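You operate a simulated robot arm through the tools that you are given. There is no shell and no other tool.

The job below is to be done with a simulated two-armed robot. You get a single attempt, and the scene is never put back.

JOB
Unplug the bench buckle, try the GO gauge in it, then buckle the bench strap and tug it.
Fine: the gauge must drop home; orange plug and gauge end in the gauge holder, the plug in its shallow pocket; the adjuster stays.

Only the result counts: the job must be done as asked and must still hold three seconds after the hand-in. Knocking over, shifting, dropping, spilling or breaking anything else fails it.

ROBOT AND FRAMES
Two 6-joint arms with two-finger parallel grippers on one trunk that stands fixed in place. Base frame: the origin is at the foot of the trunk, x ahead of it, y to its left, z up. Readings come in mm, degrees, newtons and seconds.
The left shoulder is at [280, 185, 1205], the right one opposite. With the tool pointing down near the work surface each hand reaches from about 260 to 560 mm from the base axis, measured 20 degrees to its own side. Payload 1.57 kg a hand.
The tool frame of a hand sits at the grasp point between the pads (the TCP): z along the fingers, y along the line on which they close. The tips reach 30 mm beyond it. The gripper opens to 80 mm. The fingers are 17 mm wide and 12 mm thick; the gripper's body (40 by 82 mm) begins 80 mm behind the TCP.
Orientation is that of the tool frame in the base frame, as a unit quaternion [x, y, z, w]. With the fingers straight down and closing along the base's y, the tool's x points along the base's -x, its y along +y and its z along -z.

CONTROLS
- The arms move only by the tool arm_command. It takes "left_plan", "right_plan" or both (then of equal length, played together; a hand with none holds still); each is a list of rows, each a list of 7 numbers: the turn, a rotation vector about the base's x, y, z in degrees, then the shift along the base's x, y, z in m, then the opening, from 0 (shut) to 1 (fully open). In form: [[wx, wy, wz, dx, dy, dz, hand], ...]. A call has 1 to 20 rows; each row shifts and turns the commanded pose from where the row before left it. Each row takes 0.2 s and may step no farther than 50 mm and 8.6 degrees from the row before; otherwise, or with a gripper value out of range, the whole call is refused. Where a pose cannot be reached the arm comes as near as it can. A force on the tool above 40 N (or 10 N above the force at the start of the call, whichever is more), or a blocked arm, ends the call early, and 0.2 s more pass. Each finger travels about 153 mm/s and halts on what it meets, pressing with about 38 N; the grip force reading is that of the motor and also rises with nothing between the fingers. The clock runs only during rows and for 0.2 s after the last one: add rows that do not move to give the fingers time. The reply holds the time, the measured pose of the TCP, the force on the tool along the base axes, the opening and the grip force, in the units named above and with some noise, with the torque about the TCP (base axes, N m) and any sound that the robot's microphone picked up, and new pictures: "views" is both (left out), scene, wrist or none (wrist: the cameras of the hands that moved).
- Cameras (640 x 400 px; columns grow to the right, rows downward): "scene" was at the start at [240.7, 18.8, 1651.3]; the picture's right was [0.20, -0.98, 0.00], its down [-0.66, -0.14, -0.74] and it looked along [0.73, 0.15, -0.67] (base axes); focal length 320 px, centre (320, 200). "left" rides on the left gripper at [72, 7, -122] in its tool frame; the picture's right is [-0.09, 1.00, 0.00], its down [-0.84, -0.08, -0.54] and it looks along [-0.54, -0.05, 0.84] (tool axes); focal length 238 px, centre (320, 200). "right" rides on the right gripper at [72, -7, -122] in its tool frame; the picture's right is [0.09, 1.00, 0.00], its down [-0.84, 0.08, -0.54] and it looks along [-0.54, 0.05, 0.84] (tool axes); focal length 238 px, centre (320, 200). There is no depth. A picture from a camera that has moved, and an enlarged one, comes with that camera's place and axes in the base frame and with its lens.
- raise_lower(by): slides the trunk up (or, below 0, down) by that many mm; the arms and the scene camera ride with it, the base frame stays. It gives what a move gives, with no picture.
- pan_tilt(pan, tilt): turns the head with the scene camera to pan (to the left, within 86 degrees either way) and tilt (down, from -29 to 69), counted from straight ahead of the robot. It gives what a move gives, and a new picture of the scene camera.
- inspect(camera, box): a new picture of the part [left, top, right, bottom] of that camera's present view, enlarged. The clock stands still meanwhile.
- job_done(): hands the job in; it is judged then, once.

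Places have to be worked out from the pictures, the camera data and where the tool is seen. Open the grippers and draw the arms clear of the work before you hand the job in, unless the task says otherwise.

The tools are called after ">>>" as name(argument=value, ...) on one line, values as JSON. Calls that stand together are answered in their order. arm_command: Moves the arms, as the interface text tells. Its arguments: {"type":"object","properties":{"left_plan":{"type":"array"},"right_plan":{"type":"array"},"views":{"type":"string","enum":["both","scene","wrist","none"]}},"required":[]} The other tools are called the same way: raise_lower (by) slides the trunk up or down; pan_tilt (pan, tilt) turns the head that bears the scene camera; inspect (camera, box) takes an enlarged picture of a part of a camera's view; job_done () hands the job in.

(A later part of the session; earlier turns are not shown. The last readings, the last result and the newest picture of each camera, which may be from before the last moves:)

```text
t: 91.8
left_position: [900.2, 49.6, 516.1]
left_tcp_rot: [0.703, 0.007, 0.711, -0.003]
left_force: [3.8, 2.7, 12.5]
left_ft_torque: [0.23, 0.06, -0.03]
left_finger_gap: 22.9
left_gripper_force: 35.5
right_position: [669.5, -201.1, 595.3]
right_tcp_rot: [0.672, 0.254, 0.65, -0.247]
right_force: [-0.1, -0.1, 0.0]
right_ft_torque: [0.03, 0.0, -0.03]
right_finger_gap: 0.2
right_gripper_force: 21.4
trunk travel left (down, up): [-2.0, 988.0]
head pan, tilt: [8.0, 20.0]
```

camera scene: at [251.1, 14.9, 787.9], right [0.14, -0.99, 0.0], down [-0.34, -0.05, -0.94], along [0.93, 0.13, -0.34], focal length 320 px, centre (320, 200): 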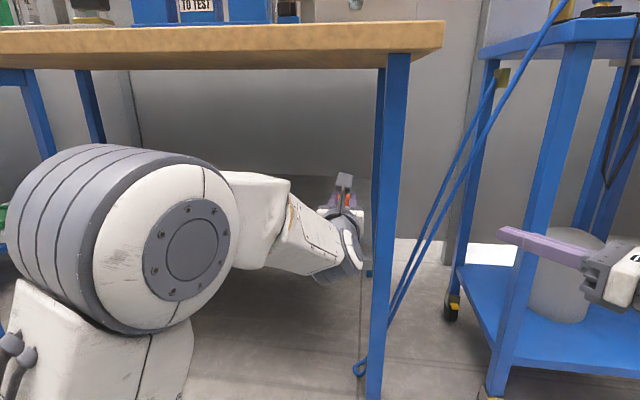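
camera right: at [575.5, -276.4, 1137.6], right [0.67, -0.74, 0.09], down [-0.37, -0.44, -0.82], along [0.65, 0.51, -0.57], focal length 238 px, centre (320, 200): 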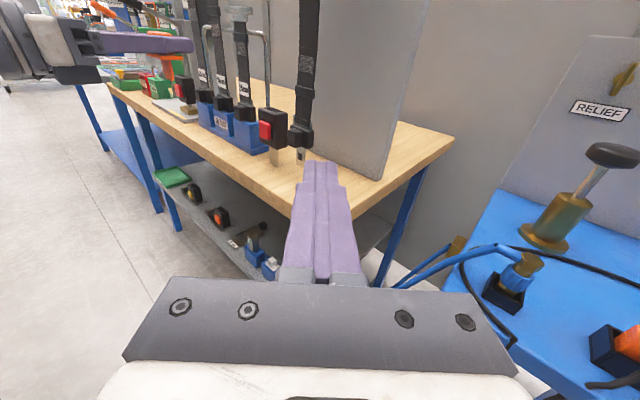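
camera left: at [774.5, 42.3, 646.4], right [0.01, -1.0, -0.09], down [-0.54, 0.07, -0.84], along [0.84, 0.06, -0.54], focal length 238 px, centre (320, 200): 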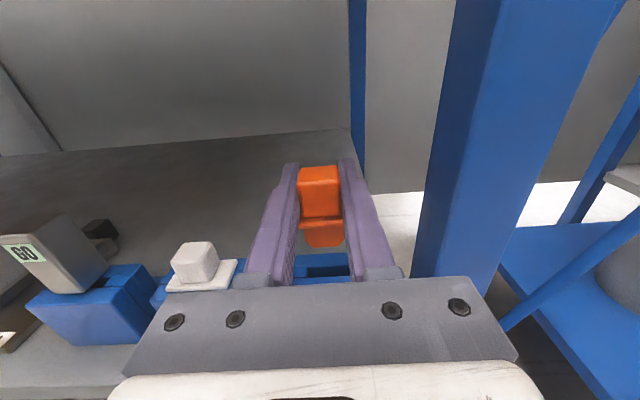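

Seated, with 12 N contact at z=516. I relax the downward command and open the fingers.

>>> arm_command(left_plan=[[0, 0, 0, 0, 0, 0.0025, 0.2], [0, 0, 0, 0, 0, 0, 0.35], [0, 0, 0, 0, 0, 0, 0.5], [0, 0, 0, 0, 0, 0, 0.55], [0, 0, 0, 0, 0, 0, 0.55]], views="wrist")

>>> inspect(camera="left", box=[250, 150, 390, 285])

```text
t: 93.0
left_position: [899.9, 49.9, 514.9]
left_tcp_rot: [0.706, 0.006, 0.708, -0.003]
left_force: [-0.7, -0.1, -0.1]
left_ft_torque: [-0.02, 0.0, 0.05]
left_finger_gap: 43.6
left_gripper_force: 0.0
right_position: [669.6, -200.9, 592.9]
right_tcp_rot: [0.671, 0.255, 0.651, -0.248]
right_force: [0.1, 0.6, 0.5]
right_ft_torque: [0.02, 0.0, -0.02]
right_finger_gap: 0.1
right_gripper_force: 20.9
trunk travel left (down, up): [-2.0, 988.0]
head pan, tilt: [8.0, 20.0]
camera left: at [778.8, 41.4, 586.8], right [0.01, -1.0, -0.09], down [-0.54, 0.07, -0.84], along [0.84, 0.06, -0.54], focal length 238 px, centre (320, 200)
```

left: 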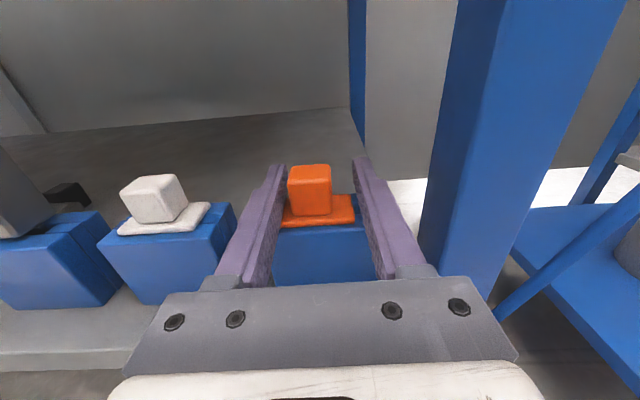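

```text
2.96 times, centred on (320, 218) of left
camera zoom: at [778.8, 41.4, 586.8], right [0.01, -1.0, -0.09], down [-0.54, 0.07, -0.84], along [0.84, 0.06, -0.54], focal length 706 px, centre (320, 148)
```

zoom: 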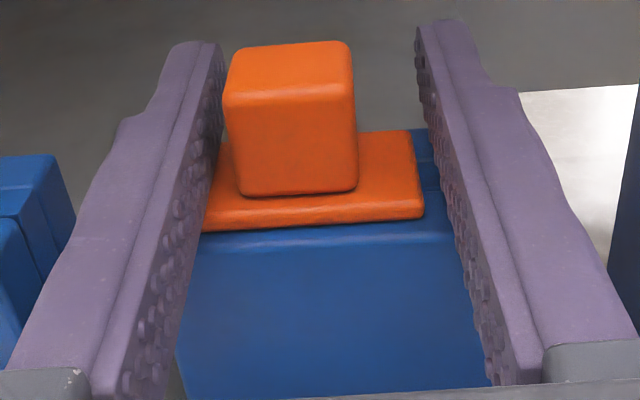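

The plug rests flat in its pocket, shifted slightly left within the slot play. I centre the hand on it, then withdraw straight back.

>>> arm_command(left_plan=[[0, 0, 0, 0, 0.004, 0.002, 0.6], [0, 0, 0, -0.02, 0, 0, 0.6], [0, 0, 0, -0.03, 0, 0.005, 0.6], [0, 0, 0, -0.03, 0, 0.02, 0.6], [0, 0, 0, -0.02, 0, 0.03, 0.6], [0, 0, 0, 0, 0, 0, 0.6]], views="wrist")

>>> inspect(camera="left", box=[240, 150, 400, 285])

```text
t: 94.4
left_position: [799.2, 54.8, 574.5]
left_tcp_rot: [0.705, 0.006, 0.709, -0.003]
left_force: [-0.3, -0.6, 0.1]
left_ft_torque: [0.02, -0.03, -0.01]
left_finger_gap: 47.9
left_gripper_force: 0.0
right_position: [669.2, -200.8, 594.4]
right_tcp_rot: [0.671, 0.255, 0.65, -0.248]
right_force: [0.8, 0.8, 0.6]
right_ft_torque: [0.02, 0.02, 0.0]
right_finger_gap: 0.0
right_gripper_force: 20.7
trunk travel left (down, up): [-2.0, 988.0]
head pan, tilt: [8.0, 20.0]
camera left: at [677.0, 45.2, 645.7], right [0.01, -1.0, -0.09], down [-0.54, 0.07, -0.84], along [0.84, 0.06, -0.54], focal length 238 px, centre (320, 200)
```

left: 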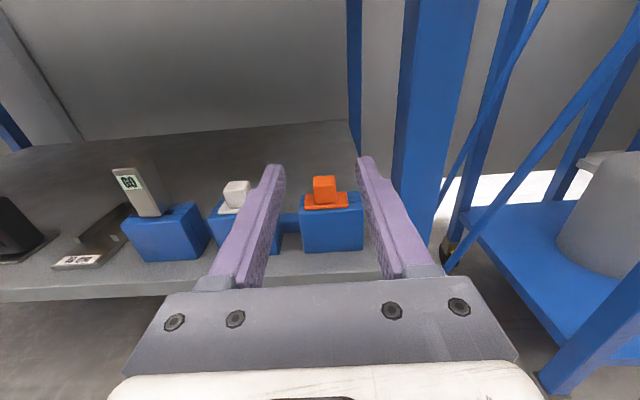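

```text
2.96 times, centred on (320, 218) of left
camera zoom: at [677.0, 45.2, 645.7], right [0.01, -1.0, -0.09], down [-0.54, 0.07, -0.84], along [0.84, 0.06, -0.54], focal length 706 px, centre (320, 148)
```

zoom: 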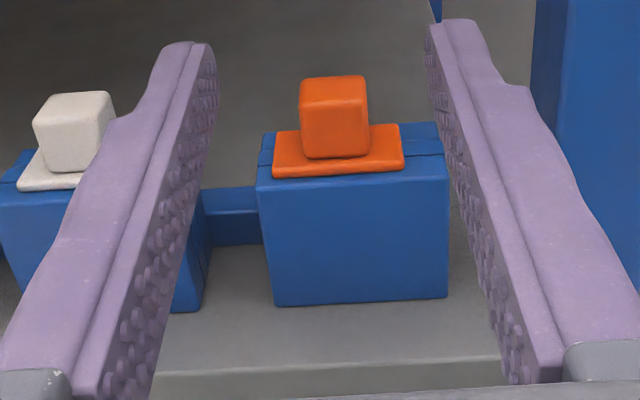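

The plug is seated. For the gauge (y≈251) I pitch the left tool 30° downward, which avoids the dead zone, and move across in front of the holder.

>>> arm_command(left_plan=[[0, 7.5, 0, -0.005, 0, 0.01, 0.6], [0, 7.5, 0, -0.005, 0, 0.01, 0.6], [0, 7.5, 0, -0.005, 0, 0.01, 0.6], [0, 7.5, 0, -0.005, 0, 0.01, 0.6], [0, 0, 0, 0, 0.028, 0, 0.6], [0, 0, 0, 0, 0.028, 0, 0.6], [0, 0, 0, 0, 0.028, 0, 0.6], [0, 0, 0, 0, 0.028, 0, 0.6], [0, 0, 0, 0, 0.028, 0, 0.6], [0, 0, 0, 0, 0.028, 0, 0.6], [0, 0, 0, 0, 0.028, 0, 0.6], [0, 0, 0, 0, 0, 0, 0.6]], views="both")

```text
t: 97.0
left_position: [775.8, 175.2, 589.1]
left_tcp_rot: [0.864, 0.01, 0.504, -0.013]
left_force: [-0.5, 0.3, 0.5]
left_ft_torque: [0.03, 0.0, 0.01]
left_finger_gap: 47.7
left_gripper_force: 0.1
left hand out of reach, approached as far as the arm can: row 8, 9, 10, 11
right_position: [669.5, -200.9, 594.7]
right_tcp_rot: [0.671, 0.255, 0.65, -0.248]
right_force: [0.8, -0.1, -0.2]
right_ft_torque: [-0.01, 0.0, 0.0]
right_finger_gap: 0.0
right_gripper_force: 20.7
trunk travel left (down, up): [-2.0, 988.0]
head pan, tilt: [8.0, 20.0]
camera scene: at [251.1, 14.9, 787.9], right [0.14, -0.99, 0.0], down [-0.34, -0.05, -0.94], along [0.93, 0.13, -0.34], focal length 320 px, centre (320, 200)
camera left: at [706.0, 165.8, 712.3], right [-0.02, -1.0, -0.09], down [-0.88, 0.06, -0.46], along [0.47, 0.07, -0.88], focal length 238 px, centre (320, 200)
```

scene: 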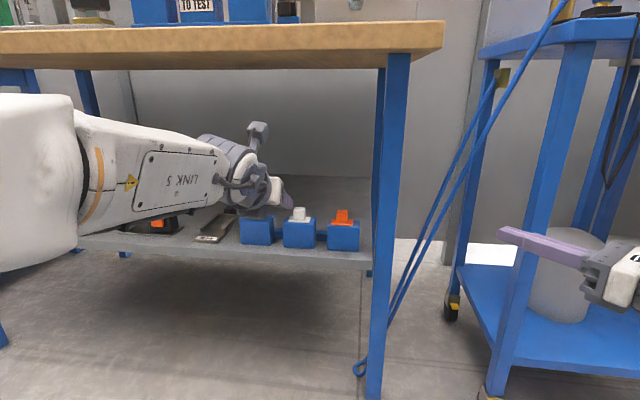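
left: 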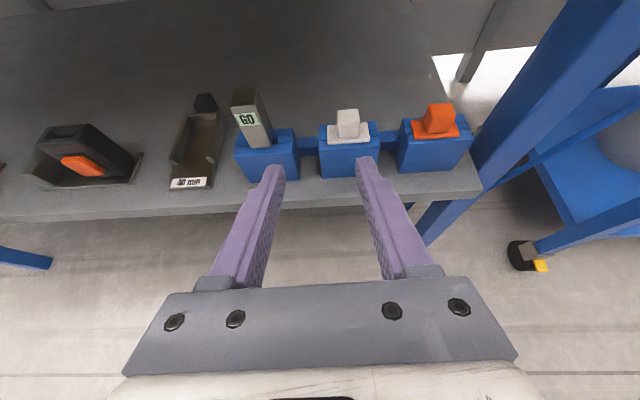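

The wrist stuck at y≈175. I pitch a little further down so the wrist can swing through, then continue left.

>>> arm_command(left_plan=[[0, 7.5, 0, 0, 0, 0.01, 0.6], [0, 7.5, 0, 0, 0, 0.01, 0.6], [0, 0, 0, 0, 0.02, 0, 0.6], [0, 0, 0, 0, 0.02, 0, 0.6], [0, 0, 0, 0, 0.02, 0, 0.6], [0, 0, 0, 0, 0.016, 0, 0.6], [0, 0, 0, 0, 0, 0, 0.6]], views="scene")

```text
t: 98.6
left_position: [750.3, 132.4, 564.8]
left_tcp_rot: [0.921, 0.008, 0.388, -0.013]
left_force: [0.2, -0.2, 0.1]
left_ft_torque: [0.01, 0.02, -0.02]
left_finger_gap: 48.0
left_gripper_force: 0.1
left hand out of reach, approached as far as the arm can: row 1, 2, 3, 4, 5, 6
right_position: [668.5, -200.6, 596.4]
right_tcp_rot: [0.671, 0.255, 0.651, -0.248]
right_force: [-0.2, 0.3, -0.4]
right_ft_torque: [-0.02, 0.0, -0.01]
right_finger_gap: 0.0
right_gripper_force: 21.1
trunk travel left (down, up): [-2.0, 988.0]
head pan, tilt: [8.0, 20.0]
camera scene: at [251.1, 14.9, 787.9], right [0.14, -0.99, 0.0], down [-0.34, -0.05, -0.94], along [0.93, 0.13, -0.34], focal length 320 px, centre (320, 200)
```

scene: 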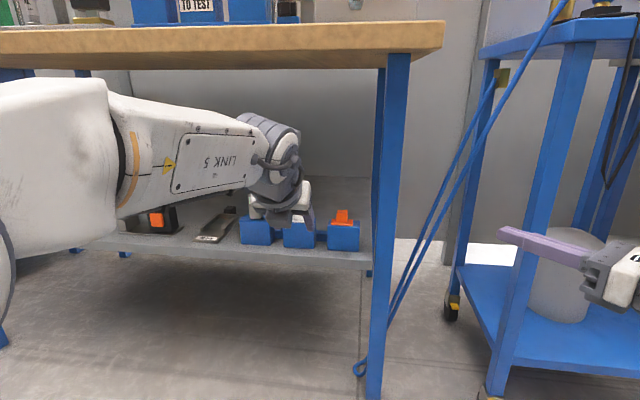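

This posture limits downward bending near the shoulder line. I go inward and back, rotate the tool to straight down there, and then cross to y≈251 with the tool pointing down.

>>> arm_command(left_plan=[[0, 0, 0, -0.01, -0.025, 0.015, 0.6], [0, 0, 0, -0.01, -0.025, 0.015, 0.6], [0, 0, 0, -0.01, -0.02, 0.015, 0.6], [0, 0, 0, -0.01, 0, 0.01, 0.6], [0, 7.6, 0, 0, 0, 0, 0.6], [0, 7.6, 0, 0, 0, 0, 0.6], [0, 7.6, 0, 0, 0, 0, 0.6], [0, 7.6, 0, 0, 0, 0, 0.6], [0, 7.6, 0, 0, 0, 0, 0.6], [0, 7.6, 0, 0, 0, 0, 0.6], [0, 0, 0, 0, 0, 0, 0.6]], views="scene")

```text
t: 101.0
left_position: [678.9, 2.0, 613.7]
left_tcp_rot: [0.992, 0.003, 0.059, -0.113]
left_force: [0.9, -0.3, 0.1]
left_ft_torque: [-0.02, 0.02, 0.0]
left_finger_gap: 47.6
left_gripper_force: 0.2
left hand out of reach, approached as far as the arm can: row 6, 7, 8, 9, 10
right_position: [669.0, -200.4, 592.9]
right_tcp_rot: [0.671, 0.256, 0.65, -0.249]
right_force: [0.2, 0.8, -0.1]
right_ft_torque: [0.01, -0.01, -0.03]
right_finger_gap: 0.0
right_gripper_force: 21.4
trunk travel left (down, up): [-2.0, 988.0]
head pan, tilt: [8.0, 20.0]
camera scene: at [251.1, 14.9, 787.9], right [0.14, -0.99, 0.0], down [-0.34, -0.05, -0.94], along [0.93, 0.13, -0.34], focal length 320 px, centre (320, 200)
```

scene: 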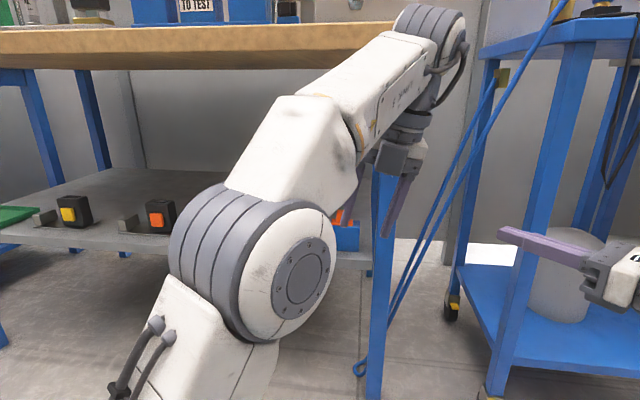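

The tool is almost straight down at (679,2,614). I move it left to y≈250 in front of the shelf, correcting its tilt on the way.

>>> arm_command(left_plan=[[-1.6, 0, 0, -0.003, 0.03, 0, 0.6], [-1.6, 0, 0, -0.003, 0.03, 0, 0.6], [-1.6, 0, 0, -0.003, 0.03, 0, 0.6], [-1.6, 0, 0, -0.003, 0.03, 0, 0.6], [-1.6, 0, 0, -0.003, 0.03, 0, 0.6], [-1.6, 0, 0, -0.003, 0.03, 0, 0.6], [-1.6, 0, 0, -0.003, 0.035, 0, 0.6], [-1.8, 0, 0, -0.003, 0.035, 0, 0.6], [0, 0, 0, 0, 0, 0, 0.6]], views="scene")

```text
t: 103.0
left_position: [711.4, 163.8, 664.0]
left_tcp_rot: [0.989, 0.012, 0.092, -0.111]
left_force: [-0.4, -0.4, 0.0]
left_ft_torque: [0.0, 0.01, 0.0]
left_finger_gap: 48.0
left_gripper_force: 0.1
left hand out of reach, approached as far as the arm can: row 1, 2, 3, 4, 5, 6, 7, 8
right_position: [669.6, -200.2, 593.6]
right_tcp_rot: [0.671, 0.256, 0.65, -0.249]
right_force: [-0.4, 0.4, -0.1]
right_ft_torque: [-0.02, 0.01, -0.04]
right_finger_gap: 0.0
right_gripper_force: 20.7
trunk travel left (down, up): [-2.0, 988.0]
head pan, tilt: [8.0, 20.0]
camera scene: at [251.1, 14.9, 787.9], right [0.14, -0.99, 0.0], down [-0.34, -0.05, -0.94], along [0.93, 0.13, -0.34], focal length 320 px, centre (320, 200)
```

scene: 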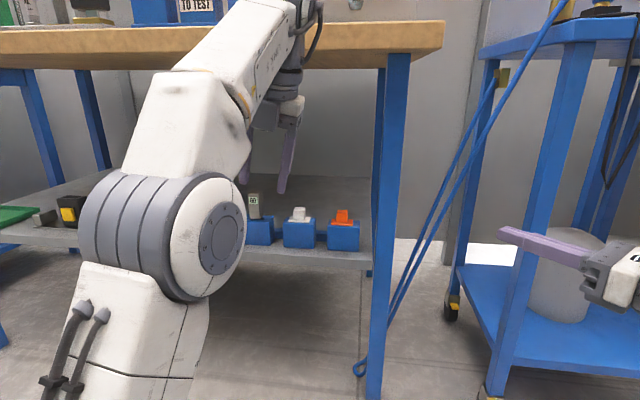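

The forearm is getting close to the bench edge, so I undo this: go inward again while pitching the tool back up toward horizontal.

>>> arm_command(left_plan=[[0, -7.6, 0, -0.015, -0.02, -0.01, 0.6], [0, -7.6, 0, -0.015, -0.02, -0.01, 0.6], [0, -7.6, 0, 0, -0.02, -0.01, 0.6], [0, -7.6, 0, 0, -0.02, -0.01, 0.6], [0, -7.6, 0, 0, -0.01, 0, 0.6], [0, -7.6, 0, 0, -0.01, 0, 0.6], [0, -7.6, 0, 0, 0, 0, 0.6], [0, 0, 0, 0, 0, 0, 0.6]], views="scene")

```text
t: 104.8
left_position: [681.6, 55.5, 624.9]
left_tcp_rot: [0.847, 0.051, 0.523, -0.077]
left_force: [0.4, -0.1, -0.6]
left_ft_torque: [0.0, -0.03, -0.03]
left_finger_gap: 47.9
left_gripper_force: 0.1
left hand out of reach, approached as far as the arm can: row 1
right_position: [670.2, -201.8, 593.8]
right_tcp_rot: [0.67, 0.256, 0.65, -0.25]
right_force: [-0.3, -0.2, 0.5]
right_ft_torque: [-0.02, -0.01, -0.01]
right_finger_gap: 0.2
right_gripper_force: 21.4
trunk travel left (down, up): [-2.0, 988.0]
head pan, tilt: [8.0, 20.0]
camera scene: at [251.1, 14.9, 787.9], right [0.14, -0.99, 0.0], down [-0.34, -0.05, -0.94], along [0.93, 0.13, -0.34], focal length 320 px, centre (320, 200)
```

scene: 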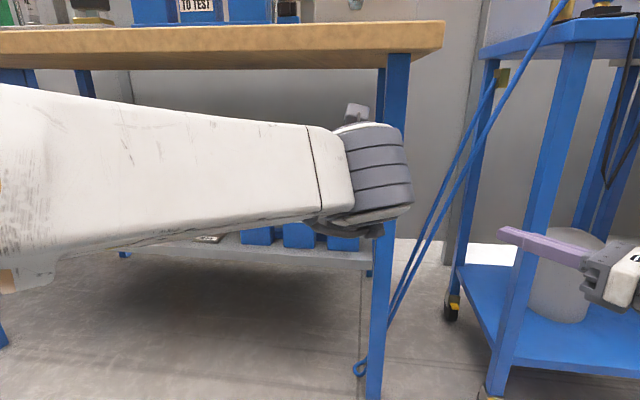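

I fix the yaw and go to the posture that mirrors my earlier successful crossing: (757,135,507) with 30° down pitch.

>>> arm_command(left_plan=[[0, 0, -6, 0.015, 0.01, -0.015, 0.6], [0, 0, -6, 0.015, 0.01, -0.015, 0.6], [0, 4, 0, 0.015, 0.02, -0.03, 0.6], [0, 0, 0, 0.015, 0.02, -0.03, 0.6], [0, 0, 0, 0.015, 0.02, -0.028, 0.6], [0, 0, 0, 0, 0, 0, 0.6]], views="scene")

```text
t: 106.2
left_position: [757.9, 134.2, 507.6]
left_tcp_rot: [0.867, -0.038, 0.497, -0.021]
left_force: [-0.4, 0.0, 0.3]
left_ft_torque: [-0.01, -0.03, -0.03]
left_finger_gap: 48.2
left_gripper_force: 0.1
right_position: [669.7, -200.7, 593.8]
right_tcp_rot: [0.672, 0.255, 0.65, -0.248]
right_force: [-0.4, -0.6, 0.0]
right_ft_torque: [-0.03, 0.0, 0.02]
right_finger_gap: 0.0
right_gripper_force: 21.2
trunk travel left (down, up): [-2.0, 988.0]
head pan, tilt: [8.0, 20.0]
camera scene: at [251.0, 14.9, 787.9], right [0.14, -0.99, 0.0], down [-0.34, -0.05, -0.94], along [0.93, 0.13, -0.34], focal length 320 px, centre (320, 200)
```

scene: 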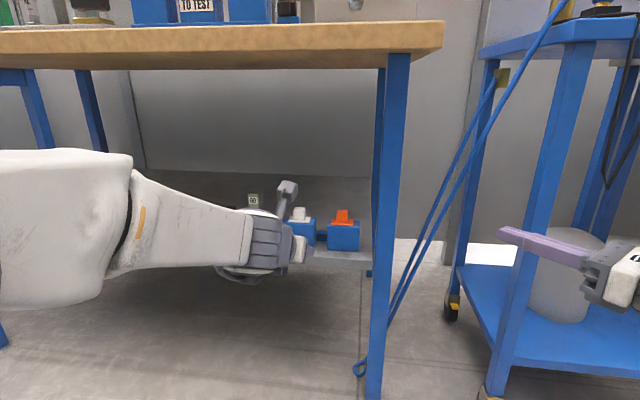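

This matches the earlier crossing posture. I correct the small roll and move left toward y≈245 in steps.

>>> arm_command(left_plan=[[-4.3, 0, 2.5, 0, 0, 0, 0.6], [0, 0, 0, 0, 0.02, 0, 0.6], [0, 0, 0, 0, 0.02, 0, 0.6], [0, 0, 0, 0, 0.02, 0, 0.6], [0, 0, 0, 0, 0.02, 0, 0.6], [0, 0, 0, 0, 0.02, 0, 0.6], [0, 0, 0, 0, 0.015, 0, 0.6], [0, 0, 0, 0, 0, 0, 0.6]], views="scene")

```text
t: 108.0
left_position: [757.6, 251.2, 506.9]
left_tcp_rot: [0.867, -0.001, 0.499, 0.0]
left_force: [-0.5, 0.1, 0.0]
left_ft_torque: [-0.02, 0.03, 0.03]
left_finger_gap: 47.9
left_gripper_force: 0.0
right_position: [669.6, -200.2, 594.2]
right_tcp_rot: [0.671, 0.254, 0.651, -0.247]
right_force: [-0.6, 0.2, 0.1]
right_ft_torque: [-0.03, 0.06, 0.01]
right_finger_gap: 0.2
right_gripper_force: 21.4
trunk travel left (down, up): [-2.0, 988.0]
head pan, tilt: [8.0, 20.0]
camera scene: at [251.1, 14.9, 787.9], right [0.14, -0.99, 0.0], down [-0.34, -0.05, -0.94], along [0.93, 0.13, -0.34], focal length 320 px, centre (320, 200)
```

scene: 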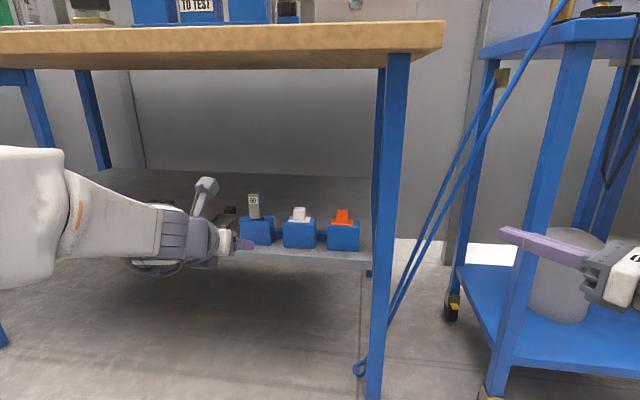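

Crossing worked: now at (758,251,507). I rise and advance to x≈840 to look at the gauge.

>>> arm_command(left_plan=[[0, 0, 0, 0.01, 0, 0.02, 0.6], [0, 0, 0, 0.02, 0, 0.02, 0.6], [0, 0, 0, 0.02, 0, 0.01, 0.6], [0, 0, 0, 0.02, 0, 0, 0.6], [0, 0, 0, 0, 0, 0, 0.6]], views="both")

>>> inspect(camera="left", box=[260, 80, 400, 200])

>>> inspect(camera="scene", box=[190, 160, 310, 260])

```text
t: 109.2
left_position: [828.0, 251.0, 557.5]
left_tcp_rot: [0.867, -0.001, 0.498, 0.0]
left_force: [-0.4, 0.3, 0.0]
left_ft_torque: [0.02, 0.02, -0.01]
left_finger_gap: 48.0
left_gripper_force: 0.0
right_position: [669.1, -201.2, 594.7]
right_tcp_rot: [0.672, 0.255, 0.65, -0.248]
right_force: [-0.2, -0.4, -0.5]
right_ft_torque: [-0.01, -0.01, 0.0]
right_finger_gap: 0.2
right_gripper_force: 21.3
trunk travel left (down, up): [-2.0, 988.0]
head pan, tilt: [8.0, 20.0]
camera scene: at [251.1, 14.9, 787.9], right [0.14, -0.99, 0.0], down [-0.34, -0.05, -0.94], along [0.93, 0.13, -0.34], focal length 320 px, centre (320, 200)
camera left: at [759.2, 244.2, 681.5], right [-0.05, -1.0, -0.08], down [-0.89, 0.08, -0.45], along [0.45, 0.05, -0.89], focal length 238 px, centre (320, 200)
```

scene: 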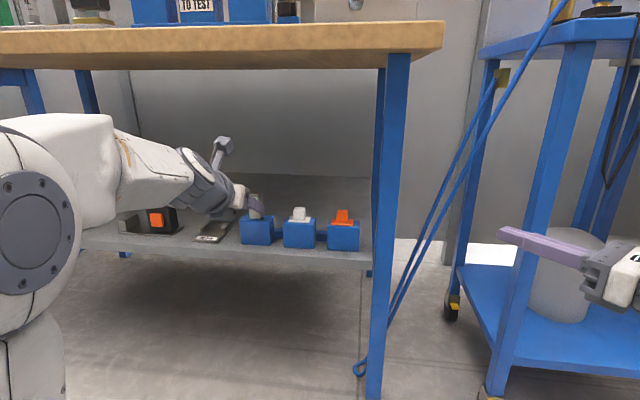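
left: 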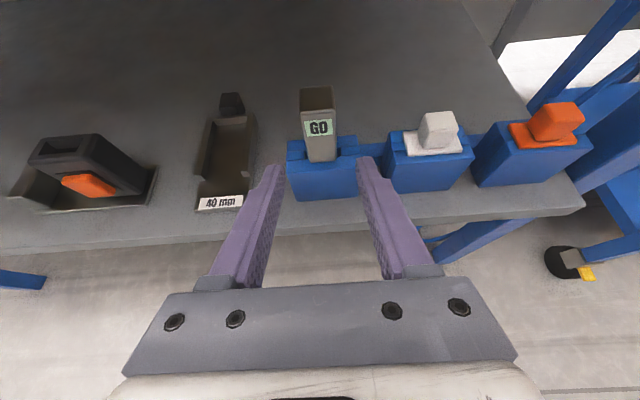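

```text
3.33 times, centred on (330, 140) of left
camera zoom: at [759.2, 244.2, 681.5], right [-0.05, -1.0, -0.08], down [-0.89, 0.08, -0.45], along [0.45, 0.05, -0.89], focal length 794 px, centre (287, 400)
```

zoom: 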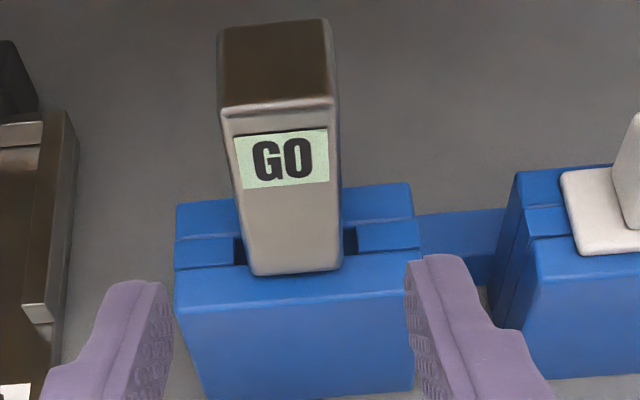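

```text
4.00 times, centred on (250, 210) of scene
camera zoom: at [251.1, 14.9, 787.9], right [0.14, -0.99, 0.0], down [-0.34, -0.05, -0.94], along [0.93, 0.13, -0.34], focal length 1281 px, centre (600, 160)
```

zoom: 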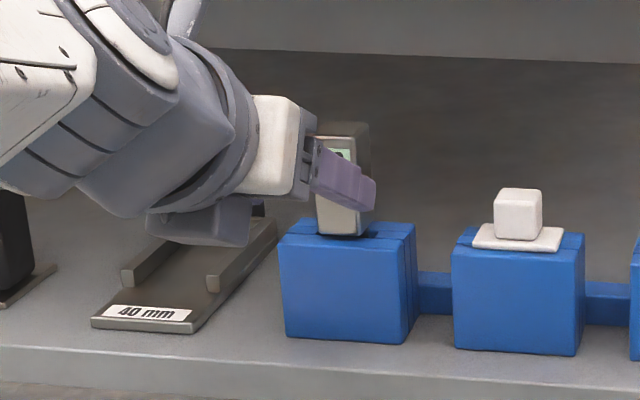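

The gauge handle spans x 888–912, y 237.5–262, z 499–562. I advance to (900,250,542) and close on it.

>>> arm_command(left_plan=[[0, 0, 0, 0.024, -0.0005, -0.005, 0.6], [0, 0, 0, 0.024, -0.0005, -0.005, 0.6], [0, 0, 0, 0.024, -0.0005, -0.005, 0.6], [0, 0, 0, 0, 0, 0, 0.6], [0, 0, 0, 0, 0, 0, 0.4], [0, 0, 0, 0, 0, 0, 0.25], [0, 0, 0, 0, 0, 0, 0.2], [0, 0, 0, 0, 0, 0, 0.2]], views="wrist")

>>> inspect(camera="left", box=[260, 100, 400, 220])

```text
t: 111.0
left_position: [898.8, 250.7, 540.6]
left_tcp_rot: [0.867, 0.0, 0.498, 0.0]
left_force: [1.0, -0.5, -0.3]
left_ft_torque: [-0.04, -0.16, -0.02]
left_finger_gap: 25.4
left_gripper_force: 37.1
right_position: [668.4, -201.4, 594.9]
right_tcp_rot: [0.671, 0.255, 0.65, -0.248]
right_force: [0.4, -0.1, -0.2]
right_ft_torque: [0.0, -0.01, 0.01]
right_finger_gap: 0.1
right_gripper_force: 21.3
trunk travel left (down, up): [-2.0, 988.0]
head pan, tilt: [8.0, 20.0]
camera left: at [829.7, 242.8, 665.1], right [-0.05, -1.0, -0.08], down [-0.89, 0.08, -0.45], along [0.45, 0.05, -0.89], focal length 238 px, centre (320, 200)
```

left: 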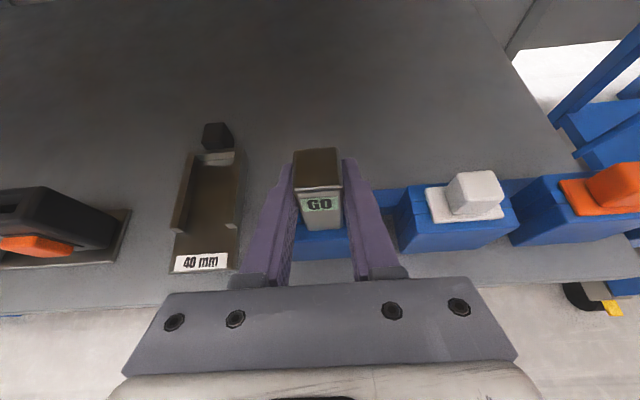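

```text
3.33 times, centred on (330, 160) of left
camera zoom: at [829.7, 242.8, 665.1], right [-0.05, -1.0, -0.08], down [-0.89, 0.08, -0.45], along [0.45, 0.05, -0.89], focal length 794 px, centre (287, 333)
```

zoom: 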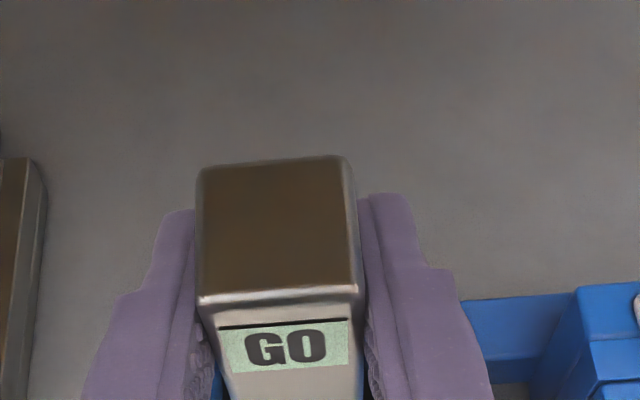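

Gripped at (898.8, 250.7, 540.6); this is also the return pose. I lift it straight up, slowly.

>>> arm_command(left_plan=[[0, 0, 0, 0, 0, 0.004, 0.2], [0, 0, 0, 0, 0, 0.006, 0.2], [0, 0, 0, 0, 0, 0.01, 0.2], [0, 0, 0, 0, 0, 0.01, 0.2], [0, 0, 0, 0, 0, 0.01, 0.2], [0, 0, 0, 0, 0, 0.01, 0.2], [0, 0, 0, 0, 0, 0.01, 0.2], [0, 0, 0, 0, 0, 0.01, 0.2], [0, 0, 0, 0, 0, 0, 0.2]], views="both")

>>> inspect(camera="scene", box=[190, 130, 310, 260])

```text
t: 113.0
left_position: [898.3, 249.9, 611.6]
left_tcp_rot: [0.868, -0.001, 0.497, 0.001]
left_force: [-0.8, -0.6, -4.3]
left_ft_torque: [0.01, 0.0, 0.01]
left_finger_gap: 25.9
left_gripper_force: 37.2
right_position: [669.9, -200.5, 594.1]
right_tcp_rot: [0.672, 0.256, 0.65, -0.248]
right_force: [-0.5, 0.3, -0.1]
right_ft_torque: [0.0, 0.01, -0.03]
right_finger_gap: 0.0
right_gripper_force: 21.7
trunk travel left (down, up): [-2.0, 988.0]
head pan, tilt: [8.0, 20.0]
camera scene: at [251.2, 14.9, 787.8], right [0.14, -0.99, 0.0], down [-0.34, -0.05, -0.94], along [0.93, 0.13, -0.34], focal length 320 px, centre (320, 200)
camera left: at [830.7, 243.0, 735.9], right [-0.05, -1.0, -0.08], down [-0.89, 0.08, -0.45], along [0.45, 0.05, -0.89], focal length 238 px, centre (320, 200)
```

scene: 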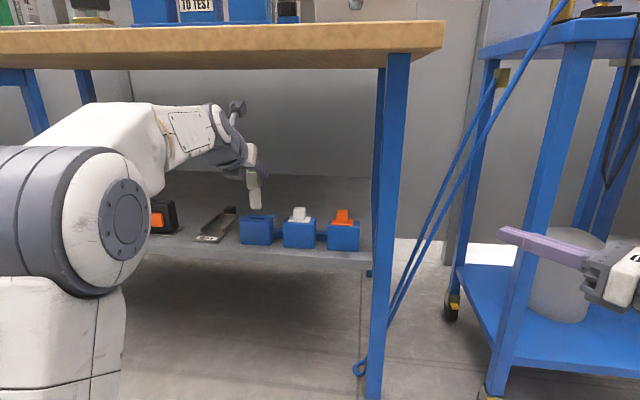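
left: 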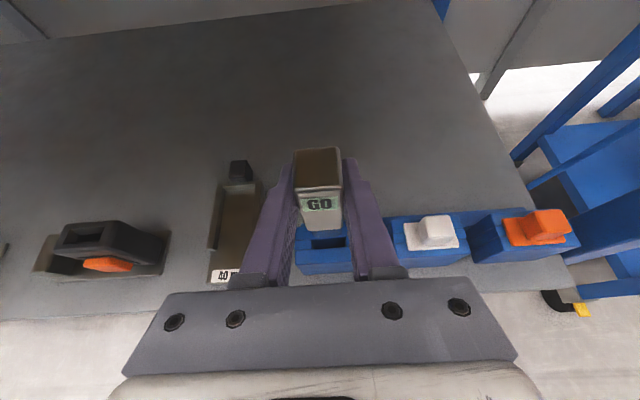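

```text
3.08 times, centred on (250, 195) of scene
camera zoom: at [251.2, 14.9, 787.8], right [0.14, -0.99, 0.0], down [-0.34, -0.05, -0.94], along [0.93, 0.13, -0.34], focal length 985 px, centre (535, 215)
```

zoom: 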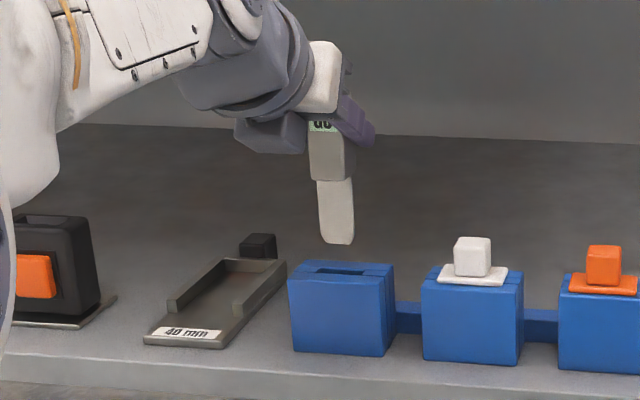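

The gauge is out: a blade about 48 mm long below a heavy handle (≈4 N), tip about 89 mm below the TCP. I withdraw it from under the bench, then cross inward at the height that worked.

>>> arm_command(left_plan=[[0, 0, 0, -0.03, 0, 0, 0.2], [0, 0, 0, -0.03, 0, 0, 0.2], [0, 0, 0, -0.03, 0, 0, 0.2], [0, 0, 0, -0.03, 0, -0.01, 0.2], [0, 0, 0, -0.02, 0, -0.03, 0.2], [0, 0, 0, 0, 0, -0.03, 0.2], [0, 0, 0, 0, 0, -0.034, 0.2], [0, 0, 0, 0, 0, 0, 0.2]], views="scene")

```text
t: 114.8
left_position: [760.0, 249.0, 506.0]
left_tcp_rot: [0.868, -0.001, 0.497, 0.0]
left_force: [0.3, -0.3, -4.3]
left_ft_torque: [0.01, -0.02, 0.0]
left_finger_gap: 25.8
left_gripper_force: 37.3
right_position: [669.1, -201.4, 594.6]
right_tcp_rot: [0.671, 0.255, 0.65, -0.249]
right_force: [0.5, -0.1, -0.3]
right_ft_torque: [-0.02, -0.01, -0.02]
right_finger_gap: 0.2
right_gripper_force: 21.2
trunk travel left (down, up): [-2.0, 988.0]
head pan, tilt: [8.0, 20.0]
camera scene: at [251.1, 14.9, 787.9], right [0.14, -0.99, 0.0], down [-0.34, -0.05, -0.94], along [0.93, 0.13, -0.34], focal length 320 px, centre (320, 200)
```

scene: 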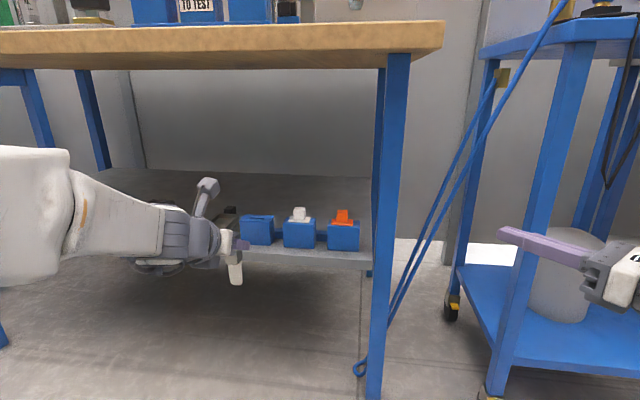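

Now I cross inward to y≈124, then rise and retract a little to clear the bench edge.

>>> arm_command(left_plan=[[0, 0, 0, 0, -0.02, 0, 0.2], [0, 0, 0, 0, -0.02, 0, 0.2], [0, 0, 0, 0, -0.02, 0, 0.2], [0, 0, 0, 0, -0.02, 0, 0.2], [0, 0, 0, 0, -0.02, 0, 0.2], [0, 0, 0, 0, -0.025, 0, 0.2], [0, 0, 0, -0.005, 0, 0.025, 0.2], [0, 0, 0, -0.01, 0, 0.025, 0.2], [0, 0, 0, -0.01, 0, 0.025, 0.2], [0, 0, 0, -0.005, 0, 0.02, 0.2], [0, 0, 0, 0, 0, 0, 0.2]], views="scene")

```text
t: 117.2
left_position: [728.4, 124.0, 601.8]
left_tcp_rot: [0.867, 0.0, 0.498, -0.001]
left_force: [-0.6, -0.3, -3.7]
left_ft_torque: [-0.02, 0.01, -0.02]
left_finger_gap: 25.9
left_gripper_force: 36.3
right_position: [669.3, -200.4, 594.4]
right_tcp_rot: [0.671, 0.255, 0.65, -0.248]
right_force: [0.2, 1.0, 0.9]
right_ft_torque: [0.0, 0.02, 0.01]
right_finger_gap: 0.1
right_gripper_force: 21.2
trunk travel left (down, up): [-2.0, 988.0]
head pan, tilt: [8.0, 20.0]
camera scene: at [251.2, 14.9, 787.8], right [0.14, -0.99, 0.0], down [-0.34, -0.05, -0.94], along [0.93, 0.13, -0.34], focal length 320 px, centre (320, 200)
```

scene: 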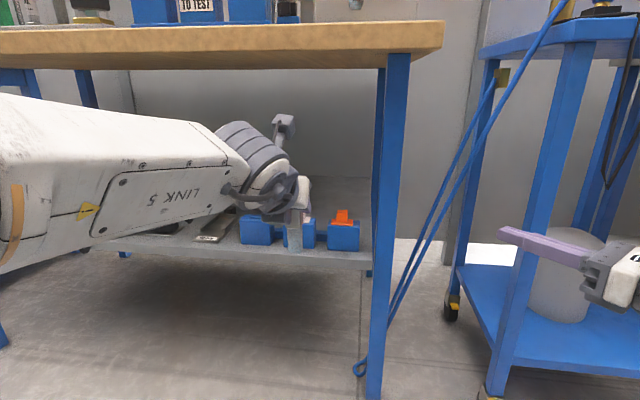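

All good. I raise the trunk by 400 and then 115 mm to bring the gauge above the bench.

>>> raise_lower(by=400)

>>> raise_lower(by=115)

>>> pan_tilt(pan=8, tilt=20)

>>> inspect(camera="left", box=[0, 0, 640, 400])

```text
t: 121.0
left_position: [729.8, 123.5, 1001.9]
left_tcp_rot: [0.867, 0.0, 0.498, 0.0]
left_force: [0.5, 0.4, -3.9]
left_ft_torque: [-0.01, 0.02, -0.04]
left_finger_gap: 25.9
left_gripper_force: 36.6
right_position: [668.9, -201.4, 993.8]
right_tcp_rot: [0.671, 0.256, 0.65, -0.249]
right_force: [0.4, -0.2, 0.7]
right_ft_torque: [-0.02, 0.02, 0.02]
right_finger_gap: 0.0
right_gripper_force: 21.8
trunk travel left (down, up): [-402.0, 588.0]
head pan, tilt: [8.0, 20.0]
```

```text
t: 122.5
left_position: [729.7, 123.6, 1117.7]
left_tcp_rot: [0.867, -0.001, 0.497, 0.001]
left_force: [0.1, 0.1, -4.2]
left_ft_torque: [0.04, 0.01, 0.02]
left_finger_gap: 25.6
left_gripper_force: 37.4
right_position: [669.6, -200.5, 1109.0]
right_tcp_rot: [0.671, 0.255, 0.651, -0.249]
right_force: [0.4, 0.0, 0.0]
right_ft_torque: [-0.01, 0.01, 0.02]
right_finger_gap: 0.0
right_gripper_force: 21.2
trunk travel left (down, up): [-517.0, 473.0]
head pan, tilt: [8.0, 20.0]
```

```text
t: 123.1
left_position: [729.1, 122.8, 1117.3]
left_tcp_rot: [0.867, -0.001, 0.498, 0.0]
left_force: [-1.0, 0.0, -4.6]
left_ft_torque: [-0.02, 0.02, 0.01]
left_finger_gap: 25.9
left_gripper_force: 37.5
right_position: [670.1, -200.1, 1109.0]
right_tcp_rot: [0.671, 0.255, 0.651, -0.248]
right_force: [-0.3, -0.6, -0.1]
right_ft_torque: [-0.03, 0.0, 0.0]
right_finger_gap: 0.0
right_gripper_force: 21.4
trunk travel left (down, up): [-517.0, 473.0]
head pan, tilt: [8.0, 20.0]
camera scene: at [251.3, 14.9, 1302.8], right [0.14, -0.99, 0.0], down [-0.34, -0.05, -0.94], along [0.93, 0.13, -0.34], focal length 320 px, centre (320, 200)
```

scene: 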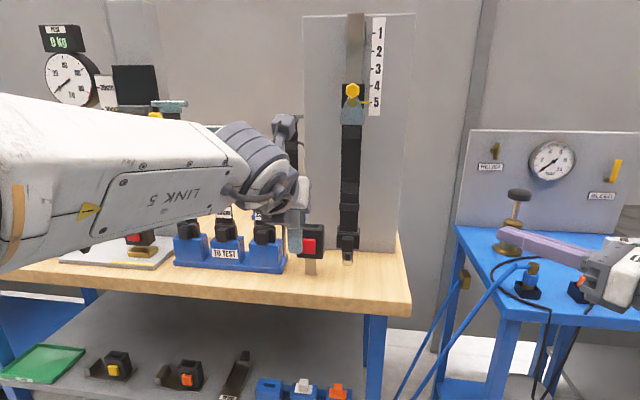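

```text
1.00 times, centred on (320, 200) of left (not enlarged: the box is as wide or as high as the picture)
camera zoom: at [661.3, 116.1, 1241.6], right [-0.05, -1.0, -0.08], down [-0.89, 0.08, -0.45], along [0.45, 0.05, -0.89], focal length 238 px, centre (320, 200)
```

zoom: 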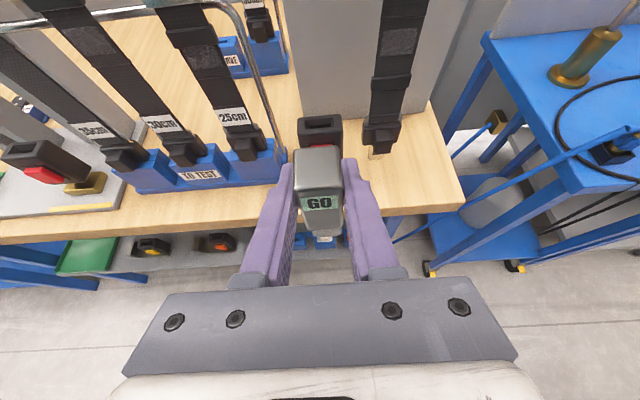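

I zoom on the buckle's top slot from the left camera.

>>> inspect(camera="left", box=[270, 90, 370, 170])

>>> inspect(camera="scene", box=[260, 190, 360, 270])

```text
5.00 times, centred on (320, 130) of left
camera zoom: at [661.3, 116.1, 1241.6], right [-0.05, -1.0, -0.08], down [-0.89, 0.08, -0.45], along [0.45, 0.05, -0.89], focal length 1192 px, centre (320, 550)
```

zoom: 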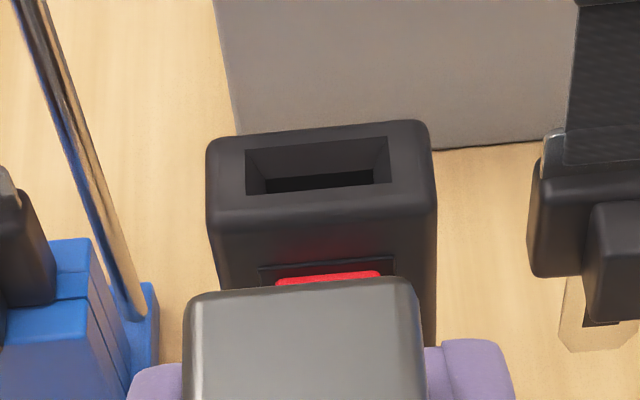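

```text
5.00 times, centred on (310, 230) of scene
camera zoom: at [251.3, 14.9, 1302.8], right [0.14, -0.99, 0.0], down [-0.34, -0.05, -0.94], along [0.93, 0.13, -0.34], focal length 1601 px, centre (370, 50)
```

zoom: 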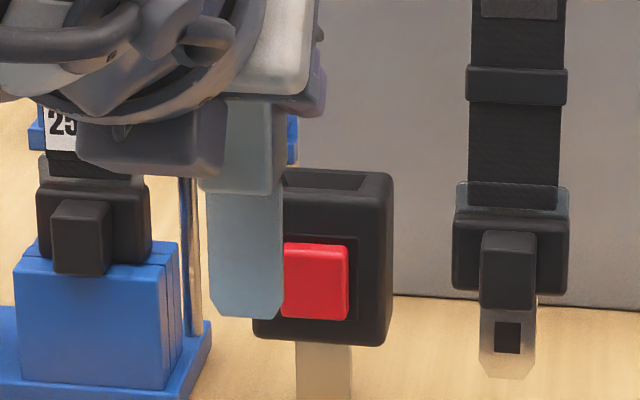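

The slot has a bevelled mouth: x 891–909, y 105–144, centre ≈ (899.8,124.4). I advance the gauge to x≈880 at the same height and check.

>>> arm_command(left_plan=[[0, 0, 0, 0.03, 0, 0, 0.2], [0, 0, 0, 0.03, 0, 0, 0.2], [0, 0, 0, 0.03, 0, 0, 0.2], [0, 0, 0, 0.03, 0, 0, 0.2], [0, 0, 0, 0.03, 0, 0, 0.2], [0, 0, 0, 0.018, 0.0005, 0, 0.2], [0, 0, 0, 0, 0, 0, 0.2]], views="both")

>>> inspect(camera="scene", box=[270, 190, 350, 260])

>>> inspect(camera="right", box=[200, 30, 360, 150])

```text
t: 124.7
left_position: [896.0, 122.4, 1116.3]
left_tcp_rot: [0.868, -0.001, 0.497, 0.0]
left_force: [-0.3, -0.5, -4.0]
left_ft_torque: [0.0, 0.02, -0.01]
left_finger_gap: 25.8
left_gripper_force: 36.6
right_position: [668.9, -200.5, 1109.1]
right_tcp_rot: [0.672, 0.255, 0.65, -0.248]
right_force: [-0.2, 0.3, 0.2]
right_ft_torque: [0.0, -0.01, 0.01]
right_finger_gap: 0.1
right_gripper_force: 21.5
trunk travel left (down, up): [-517.0, 473.0]
head pan, tilt: [8.0, 20.0]
camera scene: at [251.3, 14.9, 1302.8], right [0.14, -0.99, 0.0], down [-0.34, -0.05, -0.94], along [0.93, 0.13, -0.34], focal length 320 px, centre (320, 200)
camera left: at [829.0, 115.7, 1241.5], right [-0.05, -1.0, -0.08], down [-0.89, 0.08, -0.45], along [0.45, 0.05, -0.89], focal length 238 px, centre (320, 200)
```

scene: 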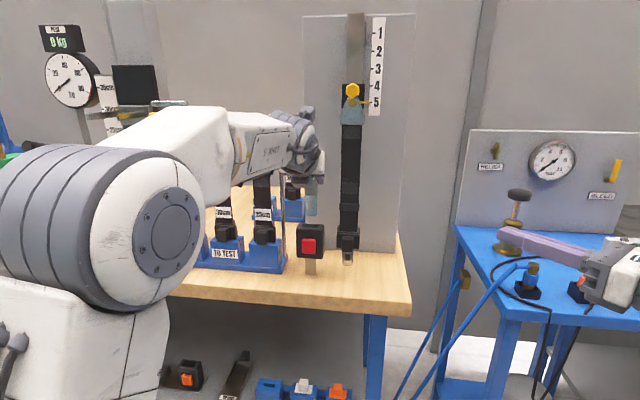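
left: 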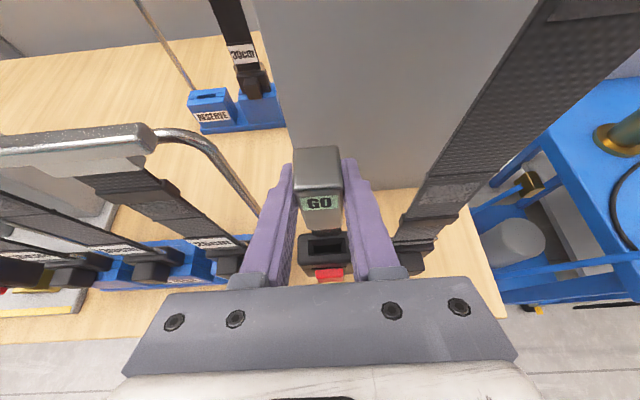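

```text
5.71 times, centred on (310, 225) of scene
camera zoom: at [251.3, 14.9, 1302.8], right [0.14, -0.99, 0.0], down [-0.34, -0.05, -0.94], along [0.93, 0.13, -0.34], focal length 1830 px, centre (377, 57)
```

zoom: 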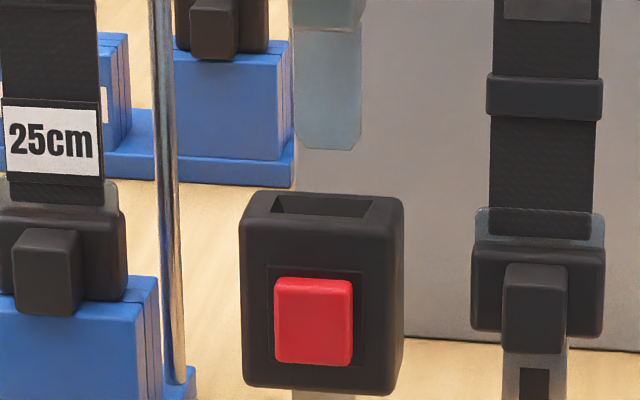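

```text
3.33 times, centred on (280, 90) of right
camera zoom: at [575.9, -276.2, 1184.3], right [0.67, -0.74, 0.09], down [-0.37, -0.44, -0.82], along [0.65, 0.51, -0.57], focal length 794 px, centre (453, 567)
```

zoom: 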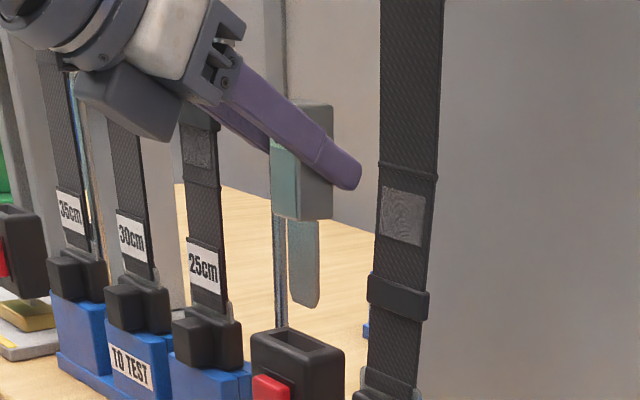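

The side view from the right camera is very helpful. I zoom tighter on the blade tip and slot from the right and left cameras.

>>> inspect(camera="right", box=[240, 70, 320, 140])

>>> inspect(camera="left", box=[280, 190, 370, 290])

```text
5.71 times, centred on (280, 105) of right
camera zoom: at [575.9, -276.2, 1184.3], right [0.67, -0.74, 0.09], down [-0.37, -0.44, -0.82], along [0.65, 0.51, -0.57], focal length 1362 px, centre (549, 743)
```

zoom: 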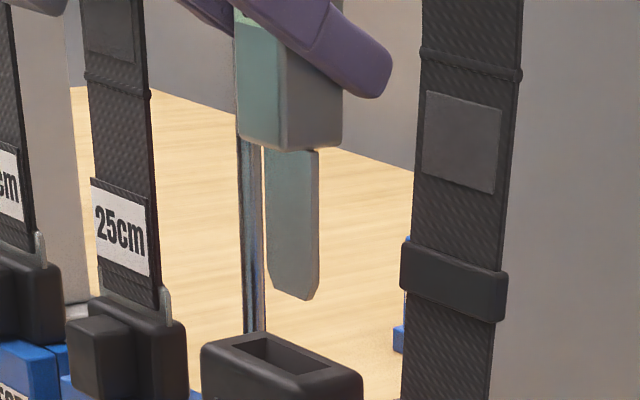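

```text
4.00 times, centred on (325, 240) of left
camera zoom: at [829.0, 115.7, 1241.5], right [-0.05, -1.0, -0.08], down [-0.89, 0.08, -0.45], along [0.45, 0.05, -0.89], focal length 953 px, centre (300, 40)
```

zoom: 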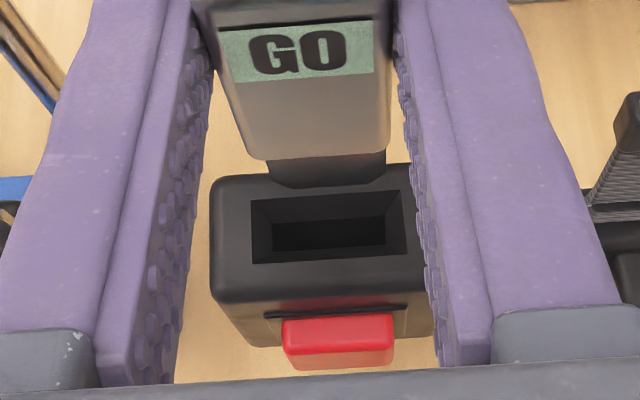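

Slot mouth centre ≈ (896.7,123.7), top z≈1005, while the blade appears about 5 mm too far forward and 2–3 mm too far right. I correct, descend 12 mm and re-inspect.

>>> arm_command(left_plan=[[0, 0, 0, -0.0045, 0.002, -0.004, 0.2], [0, 0, 0, 0, 0, -0.004, 0.2], [0, 0, 0, 0, 0, -0.004, 0.2], [0, 0, 0, 0, 0, 0, 0.2]], views="none")

>>> inspect(camera="right", box=[250, 80, 310, 140])

>>> inspect(camera="left", box=[290, 200, 360, 280])

>>> inspect(camera="scene", box=[280, 195, 340, 245])

```text
t: 125.7
left_position: [893.0, 125.9, 1104.1]
left_tcp_rot: [0.867, -0.001, 0.498, 0.0]
left_force: [-0.5, -0.9, -4.0]
left_ft_torque: [-0.01, 0.0, -0.01]
left_finger_gap: 25.9
left_gripper_force: 36.8
right_position: [669.4, -200.8, 1109.8]
right_tcp_rot: [0.671, 0.255, 0.65, -0.248]
right_force: [0.4, -0.9, 0.6]
right_ft_torque: [-0.02, -0.02, 0.0]
right_finger_gap: 0.0
right_gripper_force: 21.4
trunk travel left (down, up): [-517.0, 473.0]
head pan, tilt: [8.0, 20.0]
```

```text
6.67 times, centred on (280, 110) of right
camera zoom: at [575.8, -276.2, 1184.3], right [0.67, -0.74, 0.09], down [-0.37, -0.44, -0.82], along [0.65, 0.51, -0.57], focal length 1589 px, centre (587, 800)
```

zoom: 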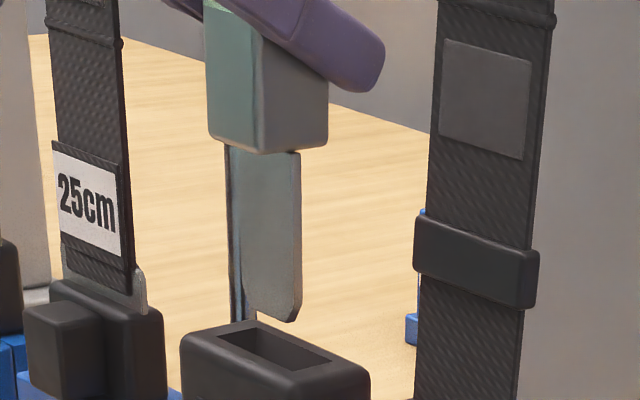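

```text
5.00 times, centred on (325, 240) of left
camera zoom: at [824.8, 118.9, 1229.2], right [-0.05, -1.0, -0.08], down [-0.89, 0.08, -0.45], along [0.45, 0.05, -0.89], focal length 1192 px, centre (295, 0)
```

zoom: 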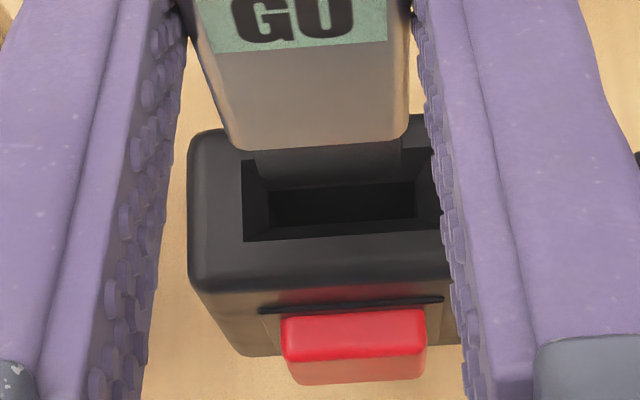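

```text
8.00 times, centred on (310, 220) of scene
camera zoom: at [251.3, 14.9, 1302.8], right [0.14, -0.99, 0.0], down [-0.34, -0.05, -0.94], along [0.93, 0.13, -0.34], focal length 2562 px, centre (400, 40)
```

zoom: 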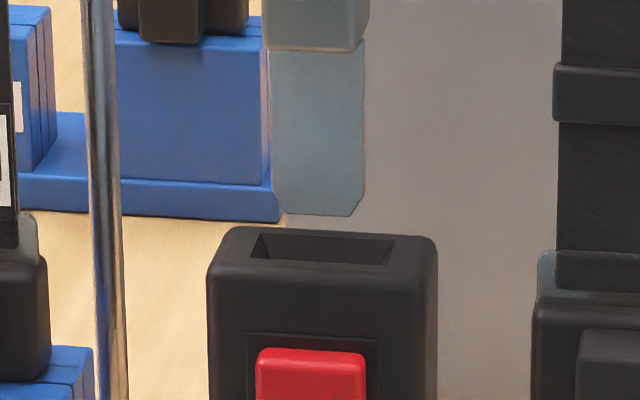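

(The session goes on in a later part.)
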